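You operate a simulated robot arm through the tools that you are given. There is no shell and no other tool. Be economical: measure what you need, move in short steps, check, and stop when the job is done.

You run a simulated robot arm. Do the job below in one go: nothing can be reset, and whatever is moved stays where it is left.

TASK
Reset the 300 C and 325 C breakers.
Fine: push each button in until it stays and stand both on the blue pad; leave the third breaker as it is.

The check looks at the end state, three seconds after you hand in, the way a careful person would. Anything else that was tipped, shoved, dropped, spilled or broken makes it a failure.

THE ROBOT
A 7-joint arm with a two-finger parallel gripper on a trunk, on a base that drives. Base frame: it is fixed to the floor where the robot stands at the start and does not move with it; the origin is under the middle of the robot, x ahead of it, y to its left, z up; the surface under the hand at the start is at about z = 0.85. Lengths are in m, angles in degrees, forces in N, time in s.
With the tool pointing down near the work surface it reaches from about 0.38 to 0.8 m from the robot's upright axis, wherever it stands. Its first joint turns from -143.0 to 143.0 degrees. Places, roughly: blue pad [0.5, -0.5, 0.9]. Payload 3 kg.
The TCP is the grasp point between the finger pads, 0.03 m short of the fingertips. In the tool frame z runs along the fingers and y along their closing line. The gripper opens to 0.11 m. The fingers are 0.02 m wide and 0.01 m thick; the gripper's body (0.048 by 0.112 m) begins 0.055 m behind the TCP.
Orientation is told as [roll, pitch, yaw] about the base's x, y, z axes, in that order, counted from this pose: with the fingers straight down and closing along the base's y, the tool's x points along the base's -x, its y along +y and its z along -z.

THE INTERFACE
- The arm moves only by the tool arm_command. Its argument "commands" is a list of rows, each an object of numbers (a shift or turn left out is 0, a gripper value left out holds the last): "tx", "ty", "tz": the shift along the base's x, y, z in units of 30 mm (1.0 is 30 mm); "rx", "ry", "rz": the turn, a rotation vector about the base's x, y, z in units of 6 degrees (1.0 is 6 degrees); "fingers": the finger opening in m, from 0 to 0.11. In form: [{"tx": .., "ty": .., "tz": .., "rx": .., "ry": .., "rz": .., "fingers": ..}, ...]. A call has 1 to 12 rows; each row shifts and turns the commanded pose from where the row before left it. A call with a number of a shift or a turn outside -1 to 1 is refused whole. Each row takes 0.2 s and may step no farther than 0.05 m and 8.6 degrees from the row before; otherwise, or with a gripper value out of range, the whole call is refused. A pose out of reach is approached as far as the arm can. The call stops where the force on the tool passes 80 N (or 10 N more than at its start, if that is more) or the arm is blocked; 0.2 s more then pass. The fingers move at their own pace (about 0.153 m/s each) and stop on an object; they squeeze with about 28 N. The grip force told is the motor's: it shows also when the fingers shut on nothing. Time passes only in rows, and 0.2 s behind the last, so rows that do not move let the fingers close. It gives the time, the measured TCP pose, the force on the tool (base axes), the opening and the grip force at its end, in the units of the frame above (readings bear some noise), with the torque about the TCP (base axes, N m) and any sound that the robot's microphone picked up.
- Cameras (640 x 400 px; columns grow to the right, rows downward): "scene" is now at [0.5796, -0.0719, 1.3207]; the picture's right is [0.00, -0.62, -0.78], its down [-0.36, -0.73, 0.58] and it looks along [-0.93, 0.28, -0.23] (base axes); focal length 214 px, centre (320, 200). "wrist" rides on the gripper at [0.072, 0.017, -0.103] in the tool frame; the picture's right is [-0.23, 0.97, 0.00], its down [-0.76, -0.18, -0.62] and it looks along [-0.61, -0.14, 0.78] (tool axes); focal length 222 px, centre (320, 200).
- get_image(camera): a new picture of that camera. No time passes.
- slide_trunk(by): slides the trunk up (or, below 0, down) by that many m; the arm and the scene camera ride with it, the base frame stays. It gives what a move gives, with no picture.
- drive_base(legs): drives the robot by 1 to 6 legs, each [ahead, turn to the left] in m and degrees, along the robot's own axes; the way and the turn of a leg run together, so that a leg with both is an arc; at most 1.5 m and 180 degrees a leg. The arm and the cameras ride along, it lands a little off, and it stops where it bumps. It gives what a move gives.
- pan_tilt(pan, tilt): turns the head with the scene camera to pan (to the left, within 80 degrees either way) and tilt (down, from -29 to 69), counted from straight ahead of the robot. It gives what a move gives.
- measure_at(camera, pixels): there is no depth. For up to 12 entries [column, row, z] of the newest picture of that camera ("zoom" is the newest enlarged one), the place [x, y] in the base frame at which the ray of that pixel passes the height z, good to about 0.003 m. No time passes.
- inspect(camera, box): a new picture of the part [left, top, right, bottom] of that camera's present view, enlarged. No time passes.
- finish_job(): hands the job in; it is judged then, once.

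Work in short steps. Measure before you move; look again where a grasp or a placing could have gone wrong, and mend it. You have 80 turns and 68 pictures in all, those below and enlarged ones among them. Open the gripper and draw the arm clear of the work before you hand the job in, unless the task says otherwise; then end with one line.

The tools are called after ">>>" by a JSON object that holds its "api" and its "payload". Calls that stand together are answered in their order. arm_command: Moves the arm, as the interface text tells. Its arguments: {"type":"object","properties":{"commands":{"type":"array"}},"required":["commands"]} The other tools are called the same way: slide_trunk (by) slides the trunk up or down; drive_base (legs) drives the base; pan_tilt (pan, tilt) turns the head that bears the scene camera; get_image (camera) takes a picture; measure_at (camera, pixels) gives the place at which the rays of pixels pass given heights; inspect (camera, box) takes an enlarged picture of a part of a camera's view; finish_job () hands the job in.

At the start:

```text
time: 0.0
tcp_pos: [0.5707, -0.1184, 1.2267]
tool_rot: [0.0, 0.0, 0.3]
contact_force: [0.2, 0.6, -0.7]
torque: [-0.01, 0.0, 0.01]
width: 0.1099
finger_force: 0.0
trunk travel left (down, up): [-0.4, 0.09]
robot x, y, heading: [0.0029, -0.0202, 0.1]
head pan, tilt: [51.4, 68.8]
```

scene: 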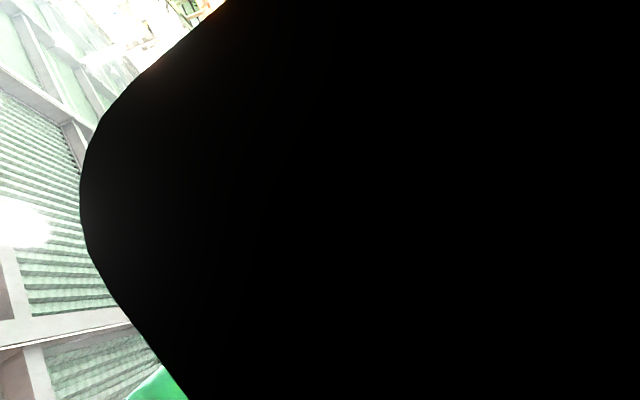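
wrist: 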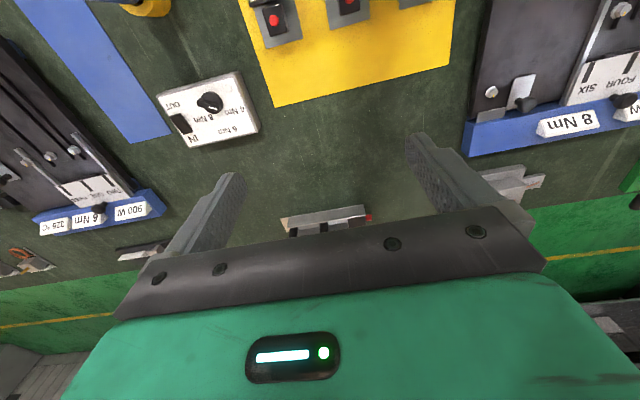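

The scene view is blocked by the arm; the wrist view shows breakers on a yellow area at the top. I turn the head to look ahead and down.

>>> {"api": "pan_tilt", "payload": {"pan": 0, "tilt": 45}}

>>> {"api": "get_image", "payload": {"camera": "scene"}}

```text
time: 1.2
tcp_pos: [0.5704, -0.1176, 1.2262]
tool_rot: [0.1, -0.1, 0.4]
contact_force: [0.1, 0.2, 0.2]
torque: [0.01, 0.03, -0.03]
width: 0.1101
finger_force: 0.1
trunk travel left (down, up): [-0.4, 0.09]
robot x, y, heading: [0.0001, -0.0198, -0.1]
head pan, tilt: [0.0, 45.0]
```

```text
65 pictures are left
```

scene: 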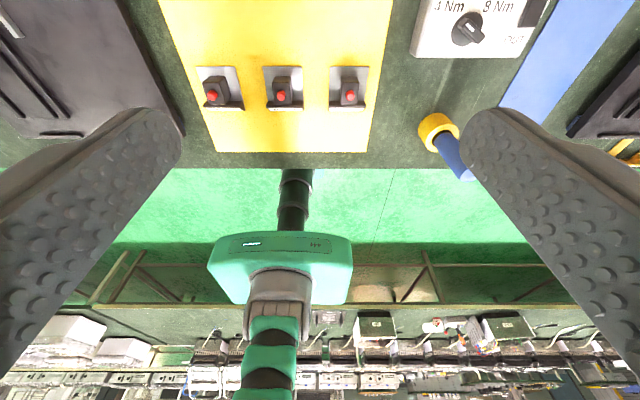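

The three red-buttoned breakers sit on the yellow area near the table edge. I measure several points to orient both pictures.

>>> {"api": "measure_at", "payload": {"camera": "scene", "pixels": [[213, 95, 0.9], [282, 95, 0.9], [349, 95, 0.9], [500, 110, 0.85], [550, 80, 0.85], [320, 200, 0.85], [320, 200, 1.2], [220, 150, 0.85], [370, 150, 0.85], [282, 110, 0.85]]}}

>>> {"api": "measure_at", "payload": {"camera": "wrist", "pixels": [[273, 20, 0.9], [348, 5, 0.9], [275, 107, 0.85], [450, 66, 0.85], [100, 60, 0.85]]}}

>>> {"api": "get_image", "payload": {"camera": "wrist"}}

```text
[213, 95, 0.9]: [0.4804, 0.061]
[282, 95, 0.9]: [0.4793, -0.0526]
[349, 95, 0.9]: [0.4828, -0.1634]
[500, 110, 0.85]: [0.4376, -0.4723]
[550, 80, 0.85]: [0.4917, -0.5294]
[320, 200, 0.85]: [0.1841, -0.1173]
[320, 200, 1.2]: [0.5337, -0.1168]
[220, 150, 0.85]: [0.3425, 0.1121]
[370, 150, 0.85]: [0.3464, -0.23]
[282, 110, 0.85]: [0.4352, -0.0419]
```

```text
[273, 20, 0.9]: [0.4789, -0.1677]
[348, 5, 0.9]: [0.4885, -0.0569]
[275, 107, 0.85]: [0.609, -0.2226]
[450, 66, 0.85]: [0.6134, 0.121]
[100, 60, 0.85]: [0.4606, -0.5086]
```

```text
64 pictures are left
```

wrist: 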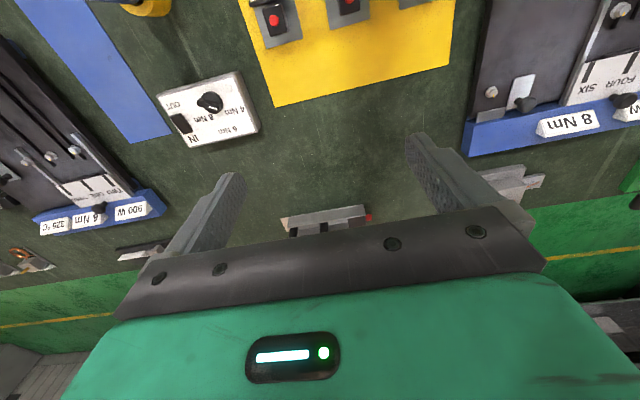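

The breakers are at about x=0.48, y=0.06/-0.05/-0.16, and the pad around (0.49,-0.52). I enlarge the breakers to read their labels.

>>> {"api": "inspect", "payload": {"camera": "scene", "box": [160, 30, 400, 180]}}

>>> {"api": "inspect", "payload": {"camera": "wrist", "box": [240, 0, 460, 120]}}

```text
2.67 times, centred on (280, 105) of scene
```

zoom: 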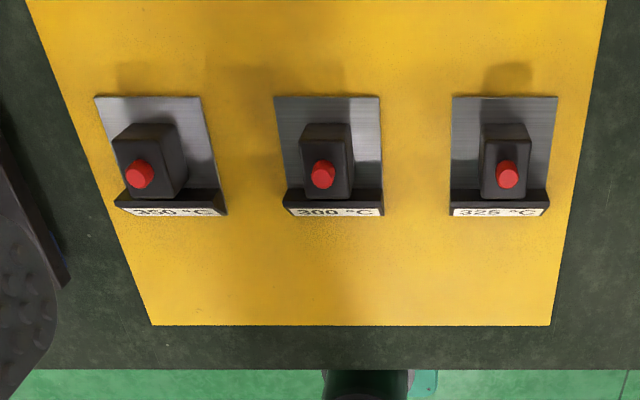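

```text
2.91 times, centred on (350, 60) of wrist
```

zoom: 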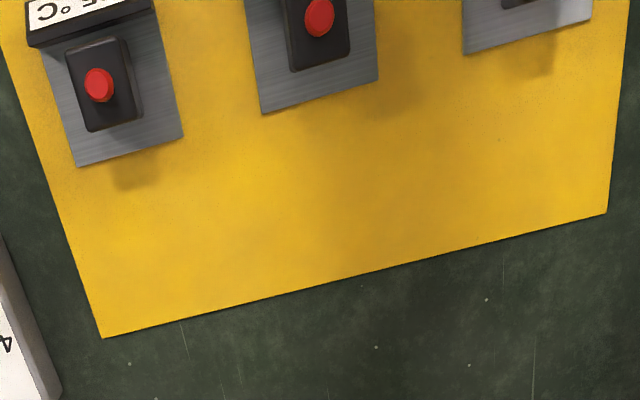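

The labels read, left to right in the scene zoom: 350, 300, 325. So 300 is at y≈-0.05 and 325 at y≈-0.16. I triangulate the 325 button height and plate corners using both views.

>>> {"api": "measure_at", "payload": {"camera": "scene", "pixels": [[350.1, 95.2, 0.86], [350.1, 95.2, 0.88], [350.1, 95.2, 0.9], [350.1, 95.2, 0.92], [350.1, 95.2, 0.94], [350.1, 95.2, 0.96], [329.5, 66, 0.85], [369, 66, 0.85], [365, 110, 0.85], [328.5, 110, 0.85], [170, 0, 0.85], [392, 0, 0.85]]}}

>>> {"api": "measure_at", "payload": {"camera": "wrist", "pixels": [[273.7, 20, 0.86], [273.7, 20, 0.88], [273.7, 20, 0.9], [273.7, 20, 0.92], [273.7, 20, 0.94], [273.7, 20, 0.96], [266, 48.5, 0.85], [303, 38, 0.85], [130, 143, 0.85], [175, 132, 0.85]]}}

```text
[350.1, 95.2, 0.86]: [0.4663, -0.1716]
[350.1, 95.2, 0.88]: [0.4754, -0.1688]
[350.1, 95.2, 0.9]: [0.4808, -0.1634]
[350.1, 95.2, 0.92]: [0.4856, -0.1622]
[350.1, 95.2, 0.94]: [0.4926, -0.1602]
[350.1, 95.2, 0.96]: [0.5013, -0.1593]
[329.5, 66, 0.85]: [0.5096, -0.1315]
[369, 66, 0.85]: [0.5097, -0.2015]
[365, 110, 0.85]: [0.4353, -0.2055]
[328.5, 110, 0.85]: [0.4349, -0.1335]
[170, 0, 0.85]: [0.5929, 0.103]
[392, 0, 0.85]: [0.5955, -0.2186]
```

```text
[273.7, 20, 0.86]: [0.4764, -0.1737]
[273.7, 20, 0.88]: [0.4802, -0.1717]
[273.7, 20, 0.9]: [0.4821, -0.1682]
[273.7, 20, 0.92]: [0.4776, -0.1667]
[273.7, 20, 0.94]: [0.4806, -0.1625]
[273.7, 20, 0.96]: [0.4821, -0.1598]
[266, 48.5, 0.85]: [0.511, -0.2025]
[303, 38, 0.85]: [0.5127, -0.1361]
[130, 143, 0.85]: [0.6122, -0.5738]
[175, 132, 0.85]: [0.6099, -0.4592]
```

The 325 button is at about (0.480,-0.167,~0.90), with the plate spanning x 0.435–0.51 and y -0.133 to -0.204. I close the fingers and move above the button, with the tips still about 7 cm over it.

>>> {"api": "arm_command", "payload": {"commands": [{"tx": -0.75, "ty": -0.4, "tz": -0.9, "fingers": 0}, {"tx": -0.75, "ty": -0.4, "tz": -0.9}, {"tx": -0.75, "ty": -0.4, "tz": -0.9}, {"tx": -0.75, "ty": -0.4, "tz": -0.9}, {"tz": -1}, {"tz": -1}, {"tz": -0.1}]}}

>>> {"api": "get_image", "payload": {"camera": "wrist"}}

>>> {"api": "get_image", "payload": {"camera": "scene"}}

```text
time: 2.8
tcp_pos: [0.4802, -0.166, 1.0562]
tool_rot: [0.0, 0.0, 0.4]
contact_force: [0.1, 0.3, 1.1]
torque: [0.01, 0.0, -0.03]
width: 0.0002
finger_force: 28.1
trunk travel left (down, up): [-0.4, 0.09]
robot x, y, heading: [0.001, -0.018, -0.0]
head pan, tilt: [0.0, 45.0]
```

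```text
61 pictures are left
```

wrist: 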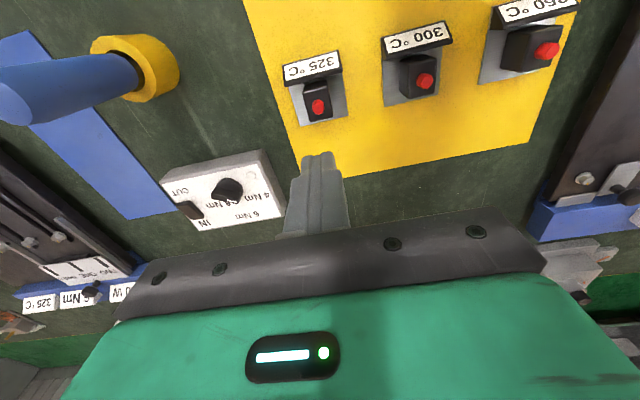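

```text
60 pictures are left
```

scene: 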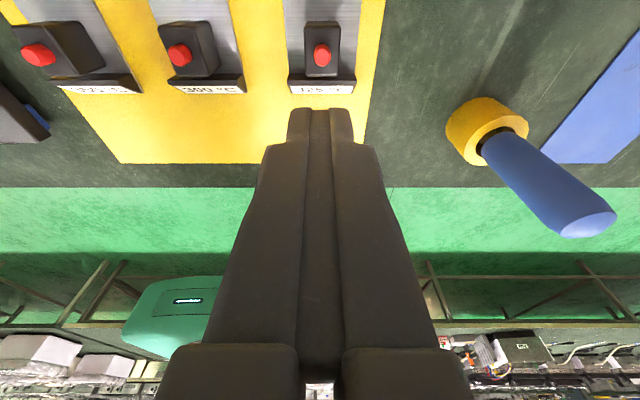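

Both views follow the hand, and a tall blue handle in a yellow ring stands near the pad. I triangulate the 325 button again and measure the pad and the handle.

>>> {"api": "measure_at", "payload": {"camera": "scene", "pixels": [[321, 55, 0.88], [321, 55, 0.9], [321, 55, 0.91], [321, 55, 0.92], [487, 130, 0.85], [590, 225, 0.9], [590, 225, 1.0]]}}

>>> {"api": "measure_at", "payload": {"camera": "wrist", "pixels": [[318, 106, 0.88], [318, 106, 0.9], [318, 106, 0.91], [318, 106, 0.92], [122, 219, 0.85], [170, 208, 0.85], [12, 112, 0.9], [12, 112, 1.0], [25, 30, 0.85], [165, 80, 0.85]]}}

>>> {"api": "inspect", "payload": {"camera": "wrist", "box": [260, 30, 420, 130]}}

```text
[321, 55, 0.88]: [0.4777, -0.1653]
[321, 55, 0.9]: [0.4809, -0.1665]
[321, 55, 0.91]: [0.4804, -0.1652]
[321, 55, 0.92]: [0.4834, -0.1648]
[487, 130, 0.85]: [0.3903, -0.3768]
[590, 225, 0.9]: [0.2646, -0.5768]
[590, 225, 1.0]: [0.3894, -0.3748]
```

```text
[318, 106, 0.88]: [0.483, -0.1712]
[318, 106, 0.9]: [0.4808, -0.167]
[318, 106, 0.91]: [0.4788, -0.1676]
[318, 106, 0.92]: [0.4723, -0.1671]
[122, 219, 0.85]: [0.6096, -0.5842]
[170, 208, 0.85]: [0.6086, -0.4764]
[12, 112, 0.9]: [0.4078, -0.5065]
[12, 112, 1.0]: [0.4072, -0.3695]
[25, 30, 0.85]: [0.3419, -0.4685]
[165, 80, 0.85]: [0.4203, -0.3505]
```

```text
4.00 times, centred on (340, 80) of wrist
```

zoom: 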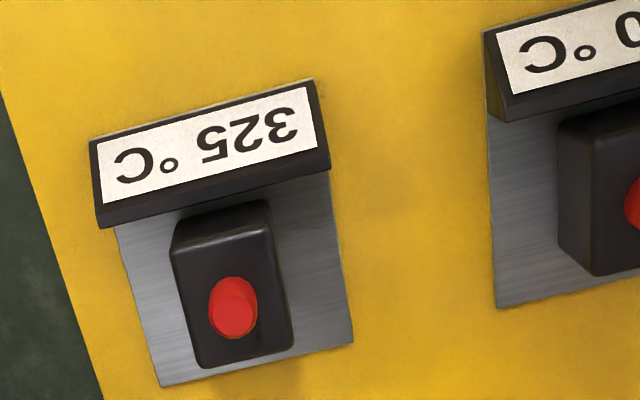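

The button top is at (0.481,-0.167,~0.90) and the tips are directly above it; the handle top is at about (0.39,-0.375,1.0). I go down to just above the button.

>>> {"api": "arm_command", "payload": {"commands": [{"tz": -1}, {"tz": -1}, {"tz": -1}, {"tz": -0.7}, {"tz": -0.15}, {"tz": -0.15}, {"tz": -0.1}]}}

>>> {"api": "inspect", "payload": {"camera": "wrist", "box": [220, 60, 420, 185]}}

```text
time: 4.4
tcp_pos: [0.4814, -0.1664, 0.9323]
tool_rot: [0.1, -0.1, 0.4]
contact_force: [-0.3, 0.2, 0.7]
torque: [0.01, 0.0, -0.02]
width: 0.0
finger_force: 28.0
trunk travel left (down, up): [-0.4, 0.09]
robot x, y, heading: [0.0051, -0.0168, -0.1]
head pan, tilt: [0.0, 45.0]
```

```text
3.20 times, centred on (320, 122) of wrist
```

zoom: 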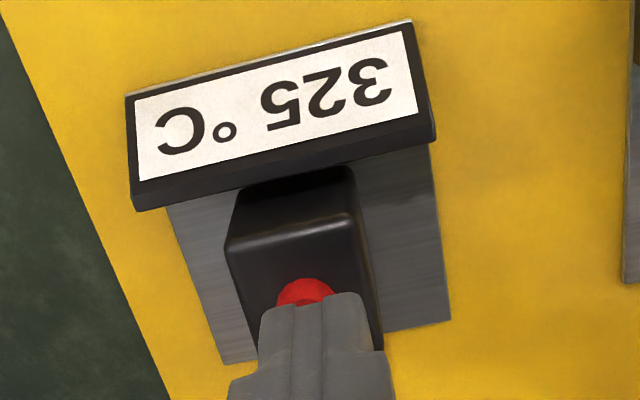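

The tips are just above the red button, about 2 mm to the +y side. I shift slightly to -y and press down in small steps.

>>> {"api": "arm_command", "payload": {"commands": [{"ty": -0.06, "tz": -0.08}, {"tz": -0.08}, {"tz": -0.08}, {"tz": -0.08}]}}

```text
time: 5.4
tcp_pos: [0.4812, -0.1668, 0.9254]
tool_rot: [0.0, -0.2, 0.4]
contact_force: [1.9, 2.8, 34.7]
torque: [0.06, -0.05, -0.04]
width: 0.0
finger_force: 27.9
trunk travel left (down, up): [-0.4, 0.09]
robot x, y, heading: [-0.0006, -0.0163, -0.1]
head pan, tilt: [0.0, 45.0]
```

Contact with 35 N and the tips at about 0.895. I press on in small steps.

>>> {"api": "arm_command", "payload": {"commands": [{"tz": -0.06}, {"tz": -0.06}, {"tz": -0.06}]}}

```text
time: 6.2
tcp_pos: [0.4813, -0.1673, 0.9255]
tool_rot: [-0.3, -0.9, 0.3]
contact_force: [-8.7, 2.8, 40.4]
torque: [0.16, 0.45, -0.04]
width: 0.0001
finger_force: 27.7
trunk travel left (down, up): [-0.4, 0.09]
robot x, y, heading: [0.0014, -0.0213, -0.1]
head pan, tilt: [0.0, 45.0]
stopped in row 3: the force on the tool passed its limit at 86 N (the readings are from after the stop); the commanded pose is now the measured one
```

The force reached 86 N with no travel after the first contact and no click. I look closely.

>>> {"api": "inspect", "payload": {"camera": "wrist", "box": [260, 110, 380, 185]}}

>>> {"api": "inspect", "payload": {"camera": "scene", "box": [220, 0, 420, 125]}}

```text
5.33 times, centred on (320, 148) of wrist
```

zoom: 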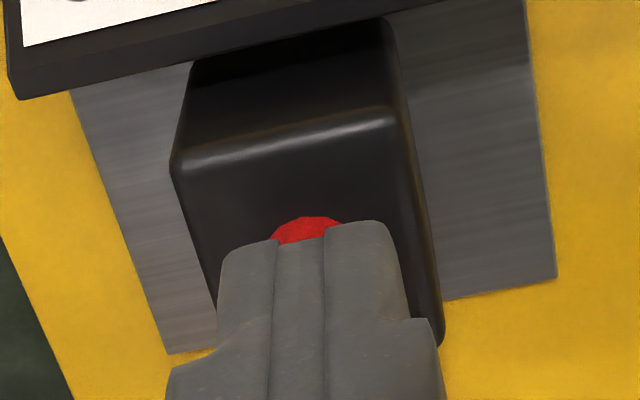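

```text
3.20 times, centred on (320, 62) of scene
```

zoom: 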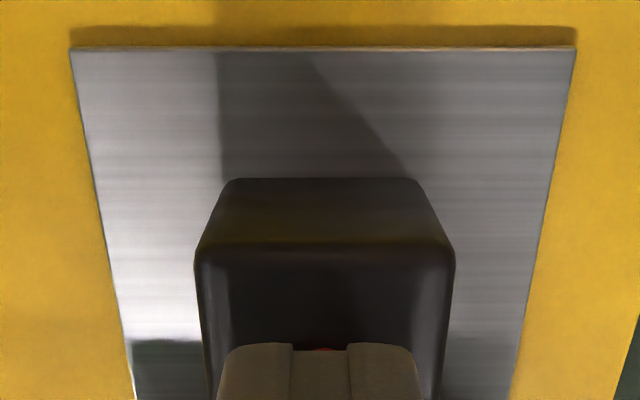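

The tips cover the button, but I can't tell how deep it is. I raise the hand and look at it.

>>> {"api": "arm_command", "payload": {"commands": [{"tz": 0.5}, {"tz": 1}, {"tz": 1}]}}

>>> {"api": "inspect", "payload": {"camera": "wrist", "box": [240, 60, 400, 160]}}

>>> {"api": "inspect", "payload": {"camera": "scene", "box": [140, 0, 400, 163]}}

```text
time: 7.0
tcp_pos: [0.483, -0.1688, 0.996]
tool_rot: [0.0, -0.2, 0.4]
contact_force: [0.4, 0.9, -0.5]
torque: [0.01, 0.01, 0.01]
width: 0.0
finger_force: 27.7
trunk travel left (down, up): [-0.4, 0.09]
robot x, y, heading: [-0.0012, -0.0187, -0.2]
head pan, tilt: [0.0, 45.0]
```

```text
4.00 times, centred on (320, 110) of wrist
```

zoom: 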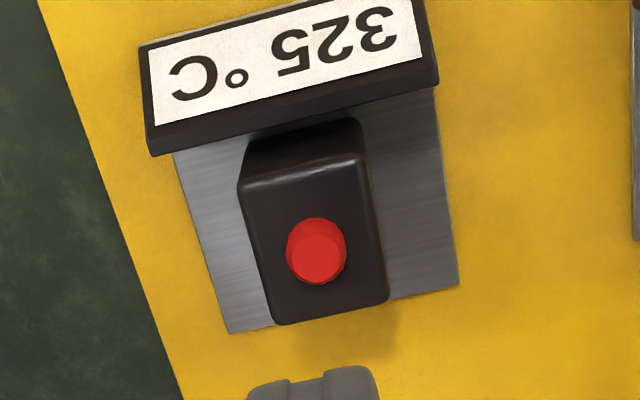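

```text
2.45 times, centred on (270, 82) of scene
```

zoom: 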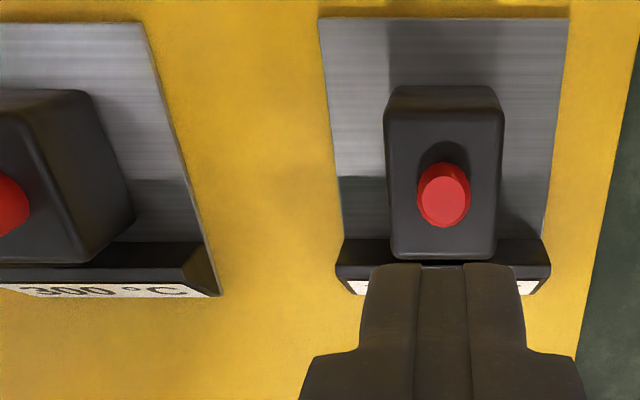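

The button still stands out after the press. I triangulate the housing's top edge and the button's top to see how far the button protrudes.

>>> {"api": "measure_at", "payload": {"camera": "zoom", "pixels": [[443, 256, 0.87], [443, 256, 0.88], [443, 256, 0.89], [443, 256, 0.9], [444, 193, 0.88], [444, 193, 0.89], [444, 193, 0.9], [444, 193, 0.91], [390, 210, 0.885], [500, 210, 0.885]]}}

>>> {"api": "get_image", "payload": {"camera": "wrist"}}

>>> {"api": "measure_at", "payload": {"camera": "wrist", "pixels": [[315.5, 103, 0.87], [315.5, 103, 0.88], [315.5, 103, 0.89], [315.5, 103, 0.9], [319.5, 123.5, 0.88], [319.5, 123.5, 0.89], [319.5, 123.5, 0.9], [319.5, 123.5, 0.91]]}}

```text
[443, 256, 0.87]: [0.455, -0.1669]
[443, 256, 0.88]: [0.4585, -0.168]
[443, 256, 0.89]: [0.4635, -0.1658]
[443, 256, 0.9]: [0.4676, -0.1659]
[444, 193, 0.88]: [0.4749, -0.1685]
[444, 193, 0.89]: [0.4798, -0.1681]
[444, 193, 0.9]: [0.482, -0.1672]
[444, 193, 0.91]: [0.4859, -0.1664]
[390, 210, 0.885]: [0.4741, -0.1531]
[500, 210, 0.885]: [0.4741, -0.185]
```

```text
53 pictures are left
```

wrist: 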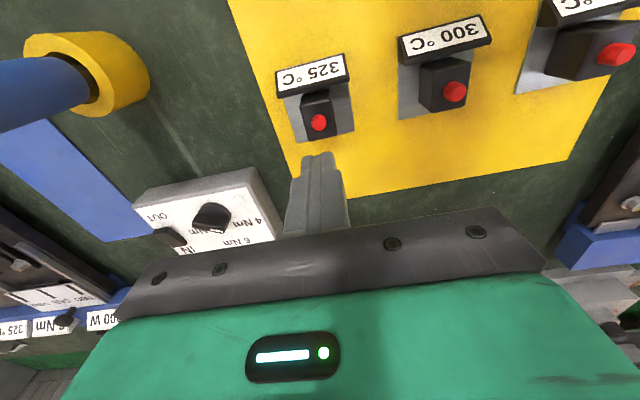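

```text
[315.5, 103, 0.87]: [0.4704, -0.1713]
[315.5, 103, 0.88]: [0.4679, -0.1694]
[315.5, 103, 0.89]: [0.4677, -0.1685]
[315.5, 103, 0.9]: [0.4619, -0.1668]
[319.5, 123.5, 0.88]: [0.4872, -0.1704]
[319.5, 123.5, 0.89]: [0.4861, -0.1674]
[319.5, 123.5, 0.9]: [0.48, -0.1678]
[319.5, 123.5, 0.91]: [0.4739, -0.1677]
```

The housing top is at about 0.892 and the button top about 0.898. I compare the pressed 325 button against the untouched 300 and 350 ones.

>>> {"api": "inspect", "payload": {"camera": "wrist", "box": [400, 10, 560, 110]}}

>>> {"api": "inspect", "payload": {"camera": "wrist", "box": [280, 80, 360, 130]}}

```text
4.00 times, centred on (480, 60) of wrist
```

zoom: 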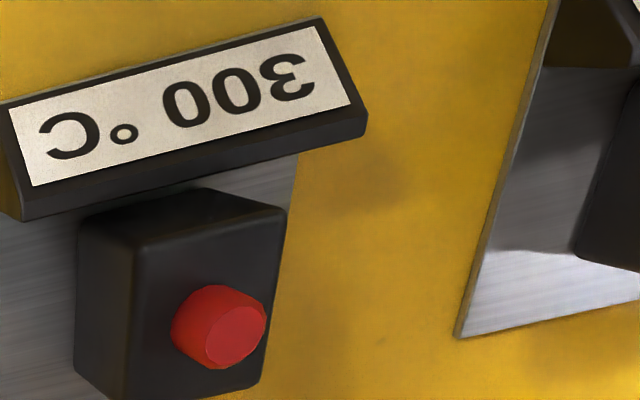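

```text
8.00 times, centred on (320, 105) of wrist
```

zoom: 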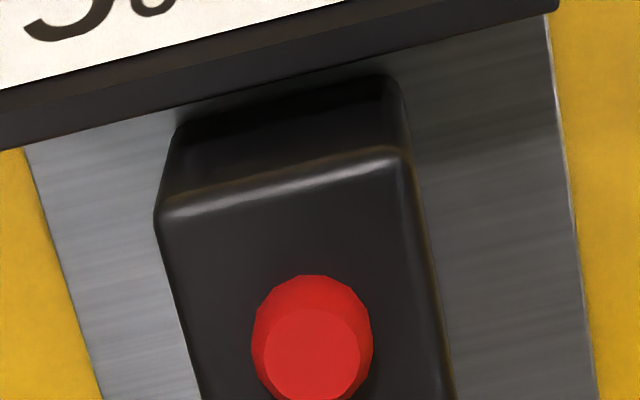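

The 325 button seems to stand as proud as the 300 one, so it isn't latched. I go back down and press in fine steps, reading the force to find where contact starts.

>>> {"api": "arm_command", "payload": {"commands": [{"tx": -0.07, "ty": 0.05, "tz": -1}, {"tz": -0.9}, {"tz": -0.2}, {"tz": -0.05}, {}]}}

>>> {"api": "arm_command", "payload": {"commands": [{"tz": -0.05}, {}]}}

>>> {"api": "arm_command", "payload": {"commands": [{"tz": -0.05}, {}]}}

>>> {"api": "arm_command", "payload": {"commands": [{"tz": -0.05}, {}]}}

>>> {"api": "arm_command", "payload": {"commands": [{"tz": -0.05}, {}]}}

```text
time: 8.2
tcp_pos: [0.4811, -0.1667, 0.9316]
tool_rot: [-0.1, -0.4, 0.4]
contact_force: [0.6, -0.9, -0.4]
torque: [-0.03, -0.01, 0.01]
width: 0.0001
finger_force: 27.7
trunk travel left (down, up): [-0.4, 0.09]
robot x, y, heading: [0.0017, -0.0187, -0.3]
head pan, tilt: [0.0, 45.0]
```

```text
time: 8.8
tcp_pos: [0.4807, -0.1672, 0.9299]
tool_rot: [-0.1, -0.3, 0.4]
contact_force: [-0.7, -0.5, 0.7]
torque: [0.04, -0.01, -0.01]
width: 0.0
finger_force: 28.0
trunk travel left (down, up): [-0.4, 0.09]
robot x, y, heading: [0.003, -0.0199, 0.0]
head pan, tilt: [0.0, 45.0]
```

```text
time: 9.4
tcp_pos: [0.4805, -0.166, 0.9292]
tool_rot: [-0.1, -0.4, 0.3]
contact_force: [-0.6, -2.1, 8.0]
torque: [-0.07, 0.02, -0.02]
width: 0.0001
finger_force: 28.1
trunk travel left (down, up): [-0.4, 0.09]
robot x, y, heading: [0.0002, -0.0139, -0.0]
head pan, tilt: [0.0, 45.0]
```

```text
time: 10.0
tcp_pos: [0.4814, -0.1672, 0.9284]
tool_rot: [0.0, -0.3, 0.3]
contact_force: [0.3, -0.8, 16.0]
torque: [-0.05, 0.0, 0.02]
width: 0.0
finger_force: 28.2
trunk travel left (down, up): [-0.4, 0.09]
robot x, y, heading: [-0.002, -0.0171, 0.1]
head pan, tilt: [0.0, 45.0]
```

```text
time: 10.6
tcp_pos: [0.4795, -0.168, 0.9253]
tool_rot: [-0.3, -0.5, 0.4]
contact_force: [2.8, -2.0, 25.6]
torque: [-0.07, -0.07, -0.01]
width: 0.0
finger_force: 27.6
trunk travel left (down, up): [-0.4, 0.09]
robot x, y, heading: [0.0019, -0.0201, 0.1]
head pan, tilt: [0.0, 45.0]
```

The force rises like a spring from a TCP height of about 0.929. I keep pressing and listen for a click.

>>> {"api": "arm_command", "payload": {"commands": [{"tz": -0.05}, {}]}}

>>> {"api": "arm_command", "payload": {"commands": [{"tz": -0.05}, {}]}}

>>> {"api": "inspect", "payload": {"camera": "wrist", "box": [280, 110, 360, 160]}}

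>>> {"api": "arm_command", "payload": {"commands": [{"tz": -0.05}, {}]}}

>>> {"api": "arm_command", "payload": {"commands": [{"tz": -0.05}, {}]}}

```text
time: 11.2
tcp_pos: [0.4804, -0.1667, 0.9248]
tool_rot: [-0.3, -0.5, 0.4]
contact_force: [5.5, -1.4, 33.4]
torque: [-0.03, -0.11, 0.02]
width: 0.0
finger_force: 27.9
trunk travel left (down, up): [-0.4, 0.09]
robot x, y, heading: [0.003, -0.0177, -0.1]
head pan, tilt: [0.0, 45.0]
```

```text
time: 11.8
tcp_pos: [0.4805, -0.1665, 0.9231]
tool_rot: [-0.1, -0.4, 0.4]
contact_force: [7.9, -2.2, 42.0]
torque: [-0.09, -0.16, 0.0]
width: 0.0
finger_force: 28.1
trunk travel left (down, up): [-0.4, 0.09]
robot x, y, heading: [-0.0007, -0.0194, -0.1]
head pan, tilt: [0.0, 45.0]
```

```text
8.00 times, centred on (320, 135) of wrist
```

zoom: 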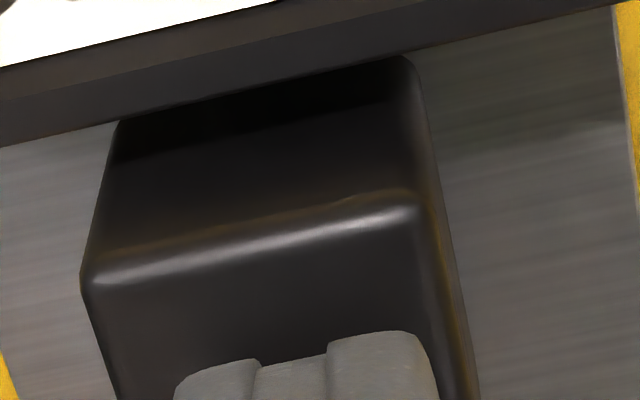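

```text
time: 12.4
tcp_pos: [0.4787, -0.1682, 0.9227]
tool_rot: [-0.2, -0.6, 0.4]
contact_force: [9.2, -3.8, 64.1]
torque: [-0.11, -0.1, 0.03]
width: 0.0001
finger_force: 28.0
trunk travel left (down, up): [-0.4, 0.09]
robot x, y, heading: [-0.0024, -0.017, -0.1]
head pan, tilt: [0.0, 45.0]
```

```text
time: 12.8
tcp_pos: [0.4805, -0.1667, 0.9255]
tool_rot: [-0.4, -1.2, 0.4]
contact_force: [-8.5, 4.8, 40.7]
torque: [0.14, 0.3, -0.02]
width: 0.0
finger_force: 27.2
trunk travel left (down, up): [-0.4, 0.09]
robot x, y, heading: [0.0013, -0.0175, 0.1]
head pan, tilt: [0.0, 45.0]
stopped in row 1: the force on the tool passed its limit at 85 N (the readings are from after the stop); the commanded pose is now the measured one
```

At the hard stop (TCP ~0.9227) the button was nearly flush with the housing. I lift and see whether it stayed this time.

>>> {"api": "arm_command", "payload": {"commands": [{"tz": 0.5}, {"tz": 1}]}}

>>> {"api": "inspect", "payload": {"camera": "wrist", "box": [280, 80, 360, 130]}}

```text
time: 13.4
tcp_pos: [0.483, -0.1694, 0.9668]
tool_rot: [-0.2, -0.5, 0.3]
contact_force: [-0.5, -0.1, -0.2]
torque: [0.02, 0.06, 0.02]
width: 0.0002
finger_force: 27.9
trunk travel left (down, up): [-0.4, 0.09]
robot x, y, heading: [-0.0034, -0.0208, -0.2]
head pan, tilt: [0.0, 45.0]
```

```text
8.00 times, centred on (320, 105) of wrist
```

zoom: 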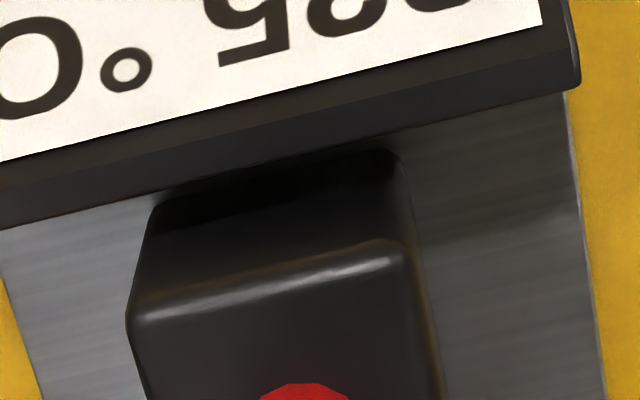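

The button still comes back up: the broad closed tips (20×20 mm) bottom out on the housing around a roughly 15 mm button. I'll tilt 30° and press with the edge of one finger, so the tip can go below flush; first I set that pose up higher.

>>> {"api": "arm_command", "payload": {"commands": [{"tz": 1, "fingers": 0.05}, {"ry": 1, "ty": -0.5, "tx": 0.14}, {"ry": 1, "ty": -0.44}, {"ry": 1}, {"ry": 1}, {"ry": 1}, {}]}}

>>> {"api": "get_image", "payload": {"camera": "wrist"}}

>>> {"api": "get_image", "payload": {"camera": "scene"}}

```text
time: 15.0
tcp_pos: [0.4857, -0.1952, 0.9965]
tool_rot: [0.0, 29.5, 0.5]
contact_force: [0.9, -0.6, -0.4]
torque: [0.0, 0.0, 0.0]
width: 0.0501
finger_force: 0.1
trunk travel left (down, up): [-0.4, 0.09]
robot x, y, heading: [-0.0019, -0.0169, 0.0]
head pan, tilt: [0.0, 45.0]
```

```text
48 pictures are left
```

wrist: 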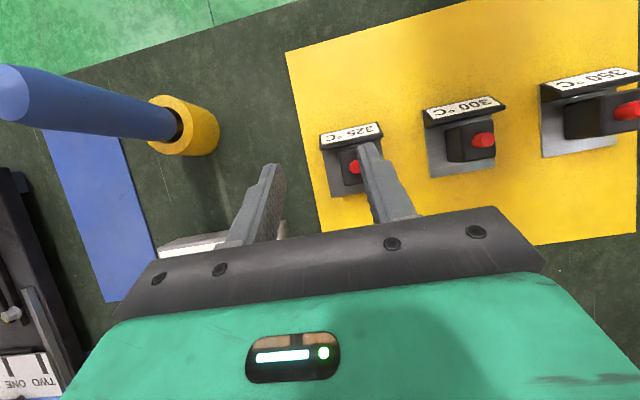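

```text
47 pictures are left
```

scene: 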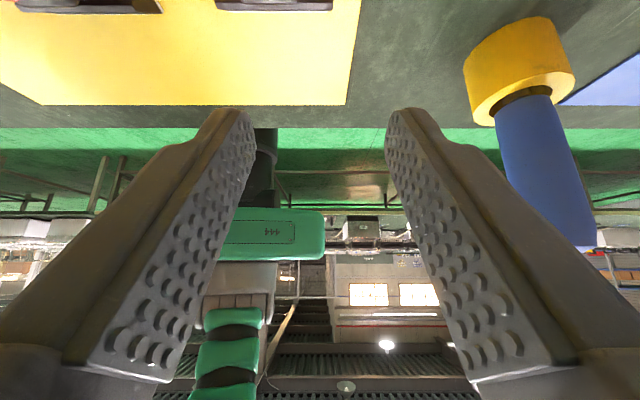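

The view is good: the +y finger is in line with the 325 button. I go down to just above it and check the alignment.

>>> {"api": "arm_command", "payload": {"commands": [{"tz": -1, "tx": 0.05, "ty": -0.07}, {"tz": -0.8}, {"tz": -0.2}, {}]}}

>>> {"api": "inspect", "payload": {"camera": "wrist", "box": [300, 110, 460, 210]}}

```text
time: 16.0
tcp_pos: [0.4894, -0.1983, 0.9361]
tool_rot: [0.0, 29.4, 0.4]
contact_force: [-0.3, 0.0, 0.0]
torque: [-0.01, -0.02, -0.01]
width: 0.0502
finger_force: 0.1
trunk travel left (down, up): [-0.4, 0.09]
robot x, y, heading: [0.0033, -0.0194, -0.1]
head pan, tilt: [0.0, 45.0]
```

```text
4.00 times, centred on (380, 160) of wrist
```

zoom: 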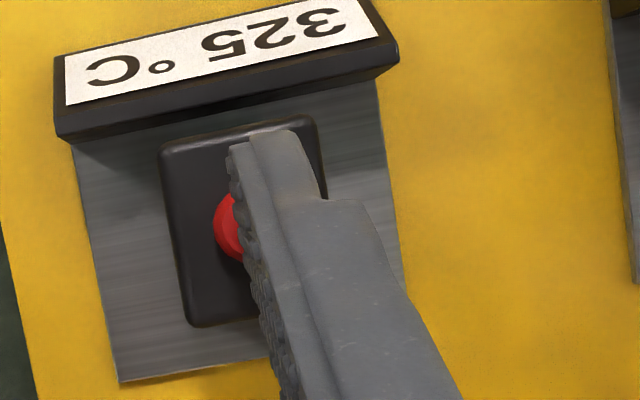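

The fingertip is about 3 mm to the +y side of the button; I correct that and press down in small steps.

>>> {"api": "arm_command", "payload": {"commands": [{"ty": -0.1, "tx": -0.05}, {"tz": -0.15}, {"tz": -0.1}, {}]}}

>>> {"api": "arm_command", "payload": {"commands": [{"tz": -0.1}, {}]}}

>>> {"api": "inspect", "payload": {"camera": "wrist", "box": [300, 110, 460, 210]}}

```text
time: 17.0
tcp_pos: [0.4867, -0.1999, 0.9292]
tool_rot: [-0.1, 29.4, 0.4]
contact_force: [3.8, -0.8, 13.2]
torque: [0.3, -0.05, -0.1]
width: 0.0497
finger_force: 0.2
trunk travel left (down, up): [-0.4, 0.09]
robot x, y, heading: [-0.0024, -0.022, -0.0]
head pan, tilt: [0.0, 45.0]
```

```text
time: 17.6
tcp_pos: [0.4858, -0.2005, 0.9266]
tool_rot: [0.0, 29.3, 0.5]
contact_force: [6.5, -1.4, 28.8]
torque: [0.72, -0.04, -0.2]
width: 0.0497
finger_force: 0.1
trunk travel left (down, up): [-0.4, 0.09]
robot x, y, heading: [-0.0011, -0.0204, -0.3]
head pan, tilt: [0.0, 45.0]
```

```text
4.00 times, centred on (380, 160) of wrist
```

zoom: 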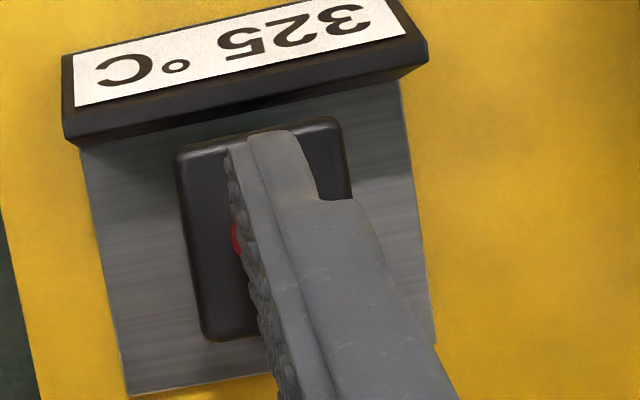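

The finger is well centred on the button and the force is 29 N. I keep pressing.

>>> {"api": "arm_command", "payload": {"commands": [{"tz": -0.1}, {}]}}

>>> {"api": "arm_command", "payload": {"commands": [{"tz": -0.07}, {}]}}

>>> {"api": "arm_command", "payload": {"commands": [{"tz": -0.07}, {}]}}

>>> {"api": "inspect", "payload": {"camera": "wrist", "box": [300, 110, 460, 210]}}

```text
time: 18.2
tcp_pos: [0.4855, -0.1996, 0.9241]
tool_rot: [-0.1, 29.4, 0.4]
contact_force: [10.0, -0.9, 48.7]
torque: [1.26, -0.02, -0.27]
width: 0.049
finger_force: 0.0
trunk travel left (down, up): [-0.4, 0.09]
robot x, y, heading: [0.0026, -0.02, -0.0]
head pan, tilt: [0.0, 45.0]
```

```text
time: 18.8
tcp_pos: [0.4865, -0.2013, 0.9269]
tool_rot: [-0.2, 28.9, 0.4]
contact_force: [21.6, -1.6, 148.8]
torque: [4.85, 1.72, -0.48]
width: 0.0502
finger_force: 0.0
trunk travel left (down, up): [-0.4, 0.09]
robot x, y, heading: [-0.0012, -0.0189, 0.1]
head pan, tilt: [0.0, 45.0]
stopped in row 2: the force on the tool passed its limit at 82 N (the readings are from after the stop); the commanded pose is now the measured one
```

```text
time: 19.4
tcp_pos: [0.4861, -0.2008, 0.924]
tool_rot: [-0.2, 28.8, 0.4]
contact_force: [11.1, -0.8, 92.1]
torque: [2.43, 0.22, -0.33]
width: 0.049
finger_force: 0.0
trunk travel left (down, up): [-0.4, 0.09]
robot x, y, heading: [0.0019, -0.0204, -0.2]
head pan, tilt: [0.0, 45.0]
```

```text
4.00 times, centred on (380, 160) of wrist
```

zoom: 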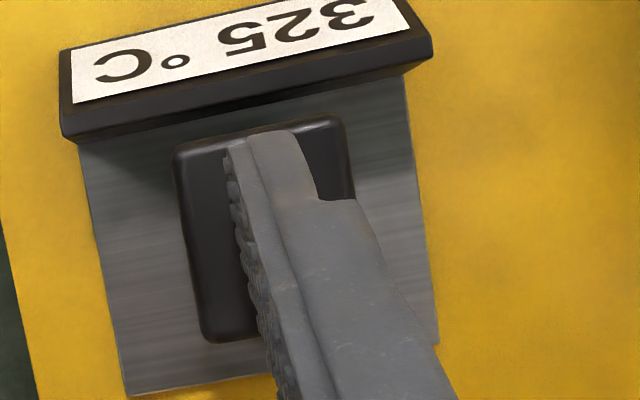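

The force spiked and the button went flush. I lift and look at it.

>>> {"api": "arm_command", "payload": {"commands": [{"tz": 0.5}, {"tz": 0.5}, {"ty": -0.7, "tz": 0.3}, {}]}}

>>> {"api": "inspect", "payload": {"camera": "wrist", "box": [300, 110, 460, 210]}}

```text
time: 20.4
tcp_pos: [0.4868, -0.2217, 0.9592]
tool_rot: [0.0, 29.4, 0.4]
contact_force: [0.2, -0.5, 0.4]
torque: [-0.02, -0.02, 0.01]
width: 0.0502
finger_force: 0.0
trunk travel left (down, up): [-0.4, 0.09]
robot x, y, heading: [-0.0025, -0.02, -0.0]
head pan, tilt: [0.0, 45.0]
```

```text
4.00 times, centred on (380, 160) of wrist
```

zoom: 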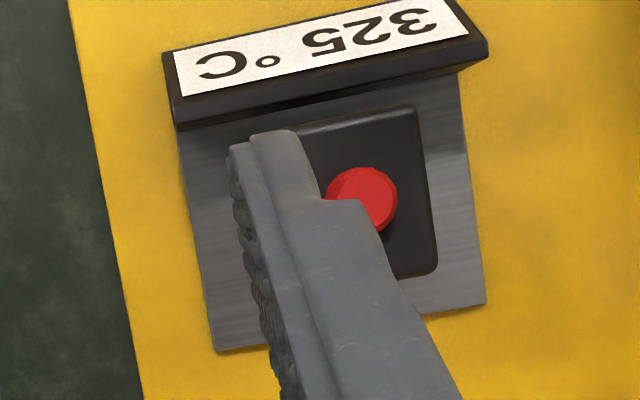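

A top view can't show the height, so I lift further and compare 325 with 300 and 350.

>>> {"api": "arm_command", "payload": {"commands": [{"tz": 1, "ty": -0.5, "ry": -1}, {"tz": 1, "ty": -0.5, "ry": -1}, {"ry": -1}, {"ry": -1}, {"ry": -1}, {}]}}

>>> {"api": "get_image", "payload": {"camera": "scene"}}

>>> {"api": "inspect", "payload": {"camera": "wrist", "box": [300, 20, 540, 170]}}

```text
time: 21.8
tcp_pos: [0.4879, -0.2513, 1.0186]
tool_rot: [-0.2, -0.8, 0.3]
contact_force: [-0.1, 0.6, 0.1]
torque: [0.0, -0.01, -0.03]
width: 0.05
finger_force: 0.1
trunk travel left (down, up): [-0.4, 0.09]
robot x, y, heading: [-0.0005, -0.0179, 0.1]
head pan, tilt: [0.0, 45.0]
```

```text
42 pictures are left
```

scene: 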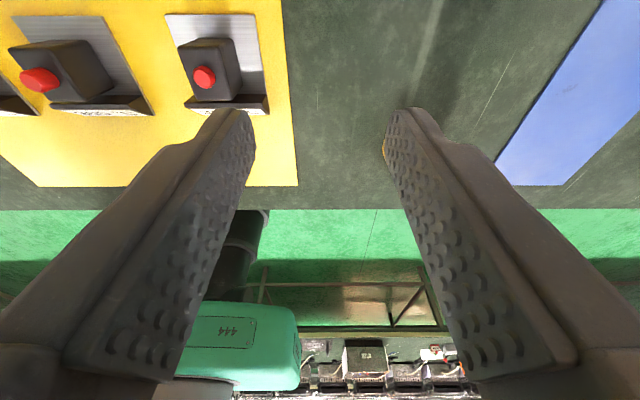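

```text
2.67 times, centred on (420, 95) of wrist
```

zoom: 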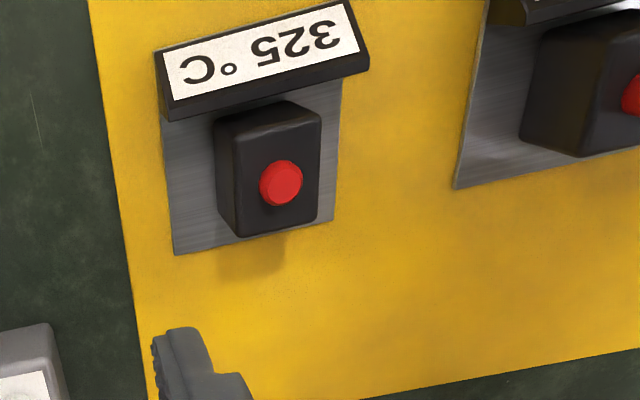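

The 325 button now looks like a shallow disc. I confirm with an enlargement beside the untouched 300.

>>> {"api": "inspect", "payload": {"camera": "scene", "box": [0, 0, 280, 130]}}

```text
2.29 times, centred on (140, 65) of scene
```

zoom: 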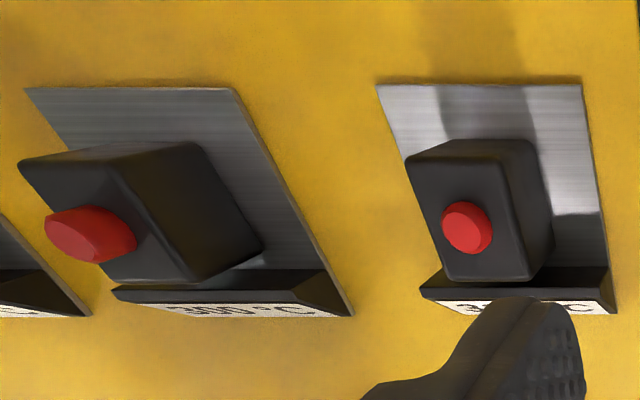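

325 is clearly latched (thin disc, versus the tall 300 button). Now I move with the same tilt over the 300 breaker, staying above everything.

>>> {"api": "arm_command", "payload": {"commands": [{"ty": 0.92, "ry": 1}, {"ty": 0.92, "ry": 1}, {"ty": 0.92, "ry": 1}, {"ty": 0.92, "ry": 1}, {"ty": 0.92, "ry": 1}, {"ty": 0.92}, {"tz": -0.6}, {}]}}

>>> {"api": "get_image", "payload": {"camera": "wrist"}}

```text
time: 23.6
tcp_pos: [0.4874, -0.0859, 1.0018]
tool_rot: [0.1, 29.4, 0.4]
contact_force: [0.1, 0.0, 0.0]
torque: [-0.01, -0.02, 0.0]
width: 0.0502
finger_force: 0.1
trunk travel left (down, up): [-0.4, 0.09]
robot x, y, heading: [-0.0, -0.0184, -0.2]
head pan, tilt: [0.0, 45.0]
```

```text
39 pictures are left
```

wrist: 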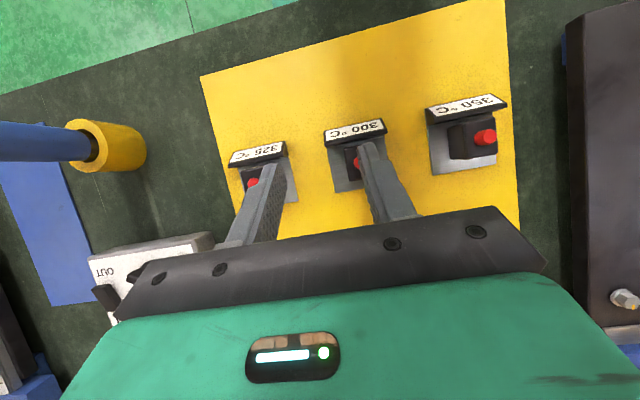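

The +y finger lines up with the 300 button around (352,165). I measure that button and the plates to place the fingers precisely.

>>> {"api": "measure_at", "payload": {"camera": "wrist", "pixels": [[349, 162, 0.898], [253, 183, 0.895], [485, 137, 0.898], [298, 200, 0.853], [288, 160, 0.853], [339, 191, 0.853], [330, 145, 0.86]]}}

>>> {"api": "inspect", "payload": {"camera": "wrist", "box": [220, 110, 420, 235]}}

```text
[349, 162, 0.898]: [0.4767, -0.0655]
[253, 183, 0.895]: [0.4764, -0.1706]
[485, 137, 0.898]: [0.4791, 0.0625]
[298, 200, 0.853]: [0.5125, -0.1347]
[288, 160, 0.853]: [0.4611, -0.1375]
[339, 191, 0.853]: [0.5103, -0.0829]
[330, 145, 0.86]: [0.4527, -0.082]
```

```text
3.20 times, centred on (320, 172) of wrist
```

zoom: 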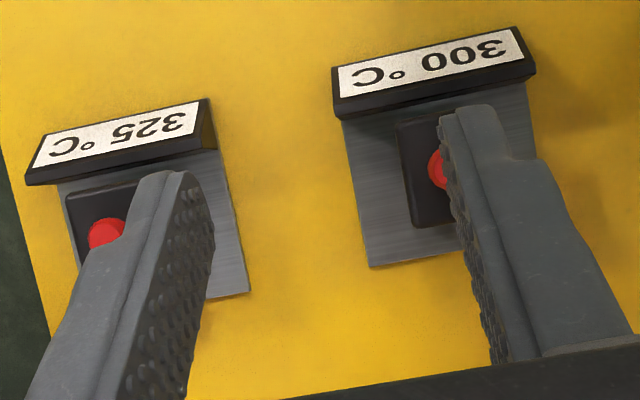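

I measure the button's visible left edge in the enlarged picture.

>>> {"api": "measure_at", "payload": {"camera": "zoom", "pixels": [[428, 166, 0.893], [437, 152, 0.898], [437, 188, 0.898], [342, 120, 0.855], [371, 268, 0.853], [527, 85, 0.855], [396, 123, 0.892], [412, 225, 0.892]]}}

```text
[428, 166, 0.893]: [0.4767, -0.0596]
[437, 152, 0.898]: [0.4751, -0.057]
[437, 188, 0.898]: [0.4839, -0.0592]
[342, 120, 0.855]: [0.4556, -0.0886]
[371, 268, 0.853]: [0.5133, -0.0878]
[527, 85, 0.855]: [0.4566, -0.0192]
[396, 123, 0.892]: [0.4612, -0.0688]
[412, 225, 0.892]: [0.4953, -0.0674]
```

The 300 button centre is at about (0.480,-0.0525), and the other finger will come down in the gap at y≈-0.114. I descend and press.

>>> {"api": "arm_command", "payload": {"commands": [{"ty": 0.05, "tx": -0.03, "tz": -1}, {"tz": -1}, {"tz": -0.3}, {"tz": -0.1}, {}]}}

>>> {"api": "inspect", "payload": {"camera": "wrist", "box": [300, 110, 460, 210]}}

```text
time: 24.8
tcp_pos: [0.4855, -0.0846, 0.9293]
tool_rot: [-0.1, 29.3, 0.4]
contact_force: [-3.8, 0.1, 10.0]
torque: [0.29, 0.17, 0.13]
width: 0.0501
finger_force: 0.1
trunk travel left (down, up): [-0.4, 0.09]
robot x, y, heading: [-0.0007, -0.0201, -0.2]
head pan, tilt: [0.0, 45.0]
```

```text
4.00 times, centred on (380, 160) of wrist
```

zoom: 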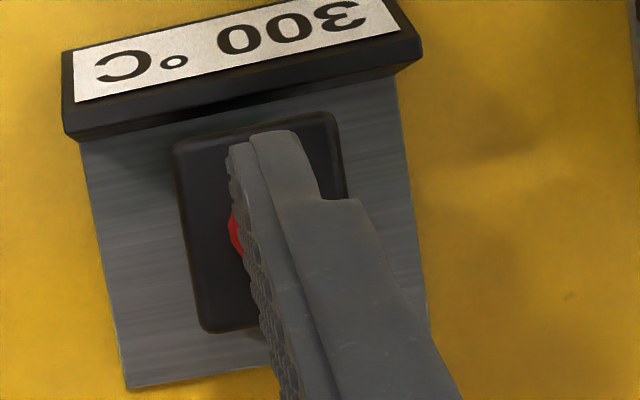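

Contact at 10 N, and the alignment is the same as it was for 325. I press in steps as before.

>>> {"api": "arm_command", "payload": {"commands": [{"tz": -0.1}, {"tz": -0.1}, {}]}}

>>> {"api": "arm_command", "payload": {"commands": [{"tz": -0.07}, {}]}}

>>> {"api": "arm_command", "payload": {"commands": [{"tz": -0.07}, {}]}}

```text
time: 25.6
tcp_pos: [0.485, -0.0842, 0.9233]
tool_rot: [0.0, 29.0, 0.4]
contact_force: [-2.0, -0.6, 39.4]
torque: [1.1, 0.3, 0.06]
width: 0.0499
finger_force: 0.0
trunk travel left (down, up): [-0.4, 0.09]
robot x, y, heading: [-0.0002, -0.0206, -0.2]
head pan, tilt: [0.0, 45.0]
```

```text
time: 26.2
tcp_pos: [0.485, -0.0849, 0.9226]
tool_rot: [-0.1, 28.9, 0.4]
contact_force: [6.4, -0.2, 73.1]
torque: [1.92, 0.24, -0.18]
width: 0.05
finger_force: 0.0
trunk travel left (down, up): [-0.4, 0.09]
robot x, y, heading: [-0.001, -0.017, -0.1]
head pan, tilt: [0.0, 45.0]
```

```text
time: 26.6
tcp_pos: [0.486, -0.0846, 0.9261]
tool_rot: [0.0, 28.8, 0.5]
contact_force: [21.4, -5.2, 157.8]
torque: [4.97, 1.63, -0.67]
width: 0.0498
finger_force: 0.1
trunk travel left (down, up): [-0.4, 0.09]
robot x, y, heading: [-0.0021, -0.0187, -0.1]
head pan, tilt: [0.0, 45.0]
stopped in row 1: the force on the tool passed its limit at 89 N (the readings are from after the stop); the commanded pose is now the measured one
```

The same force signature as 325's latching. I lift, straighten and compare.

>>> {"api": "arm_command", "payload": {"commands": [{"tz": 0.5}, {"tz": 1}, {"tz": 1, "ry": -1}, {"tz": 0.7, "ty": -0.9, "ry": -1}, {"ty": -0.9, "ry": -1}, {"ty": -0.9, "ry": -1}, {"ry": -1}, {}]}}

>>> {"api": "inspect", "payload": {"camera": "scene", "box": [0, 0, 320, 160]}}

>>> {"api": "get_image", "payload": {"camera": "wrist"}}

```text
time: 28.4
tcp_pos: [0.4868, -0.1666, 1.0181]
tool_rot: [-0.3, -1.0, 0.4]
contact_force: [-0.8, -0.2, -0.9]
torque: [0.03, 0.0, 0.01]
width: 0.0502
finger_force: 0.1
trunk travel left (down, up): [-0.4, 0.09]
robot x, y, heading: [0.0006, -0.0205, 0.2]
head pan, tilt: [0.0, 45.0]
```

```text
2.00 times, centred on (160, 80) of scene
```

zoom: 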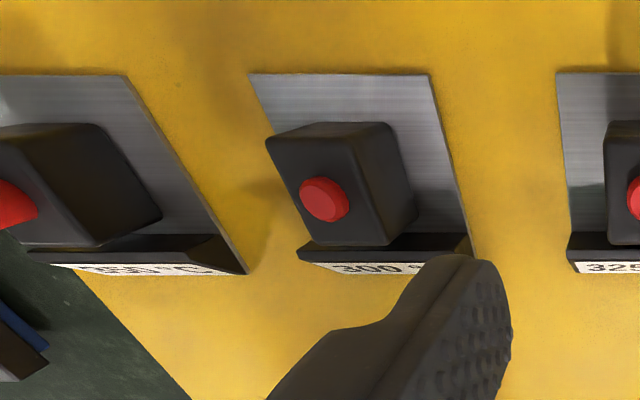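

```text
35 pictures are left
```

wrist: 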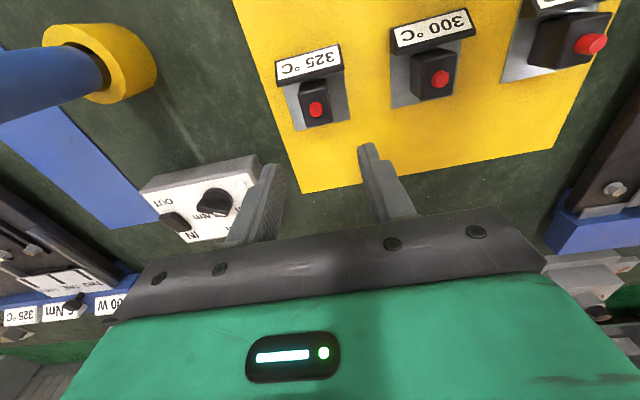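

Both buttons now sit low, like latched ones. Next I grasp the 325 housing (x≈0.481, y≈-0.168, 32 mm wide) with tips about 1 cm above the table, clear of the plate.

>>> {"api": "arm_command", "payload": {"commands": [{"tx": -0.2, "ty": -0.04, "tz": -1, "ry": 0.15, "fingers": 0.06}, {"tz": -1}, {"tz": -1}, {"tz": -0.8}, {"tz": -0.3}, {}]}}

>>> {"api": "inspect", "payload": {"camera": "wrist", "box": [220, 90, 420, 215]}}

```text
time: 29.8
tcp_pos: [0.4805, -0.1665, 0.8948]
tool_rot: [-0.3, 0.0, 0.4]
contact_force: [-0.5, 0.2, -0.3]
torque: [0.01, -0.01, 0.02]
width: 0.0598
finger_force: 0.2
trunk travel left (down, up): [-0.4, 0.09]
robot x, y, heading: [0.0026, -0.02, 0.1]
head pan, tilt: [0.0, 45.0]
```

```text
3.20 times, centred on (320, 152) of wrist
```

zoom: 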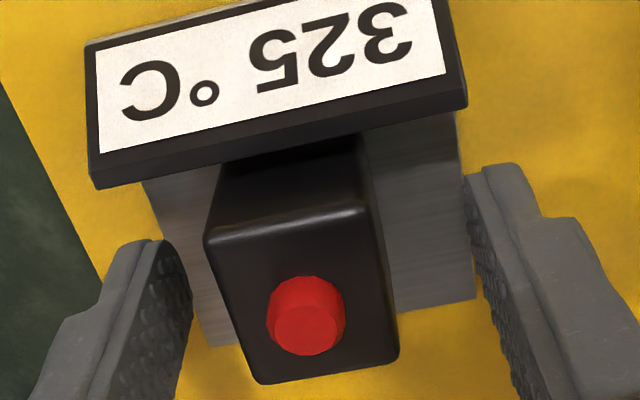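

The fingers straddle the housing evenly. I close, then lift a little and check the grip.

>>> {"api": "arm_command", "payload": {"commands": [{"fingers": 0}, {}, {}]}}

>>> {"api": "arm_command", "payload": {"commands": [{"tz": 0.3}, {"tz": 0.7}, {"tz": 1}, {}]}}

>>> {"api": "get_image", "payload": {"camera": "wrist"}}

```text
time: 30.6
tcp_pos: [0.4815, -0.1667, 0.8952]
tool_rot: [-0.3, 0.0, 0.4]
contact_force: [1.3, -0.2, 1.8]
torque: [0.04, -0.12, -0.09]
width: 0.0297
finger_force: 27.9
trunk travel left (down, up): [-0.4, 0.09]
robot x, y, heading: [0.0014, -0.0217, 0.1]
head pan, tilt: [0.0, 45.0]
```

```text
time: 31.6
tcp_pos: [0.4823, -0.1669, 0.9544]
tool_rot: [-0.2, 0.0, 0.3]
contact_force: [0.4, -0.5, -2.0]
torque: [0.05, -0.02, 0.02]
width: 0.0294
finger_force: 28.1
trunk travel left (down, up): [-0.4, 0.09]
robot x, y, heading: [0.0008, -0.022, 0.0]
head pan, tilt: [0.0, 45.0]
```

```text
33 pictures are left
```

wrist: 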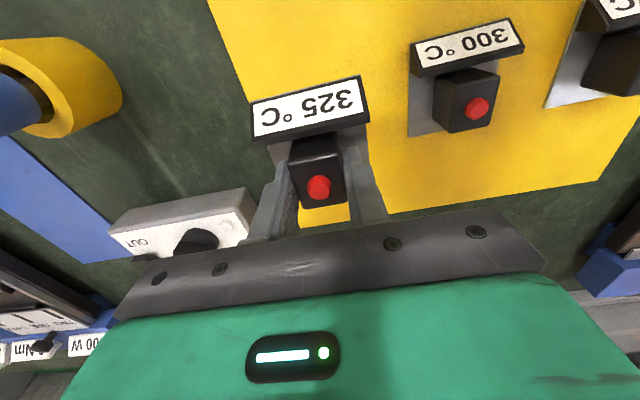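

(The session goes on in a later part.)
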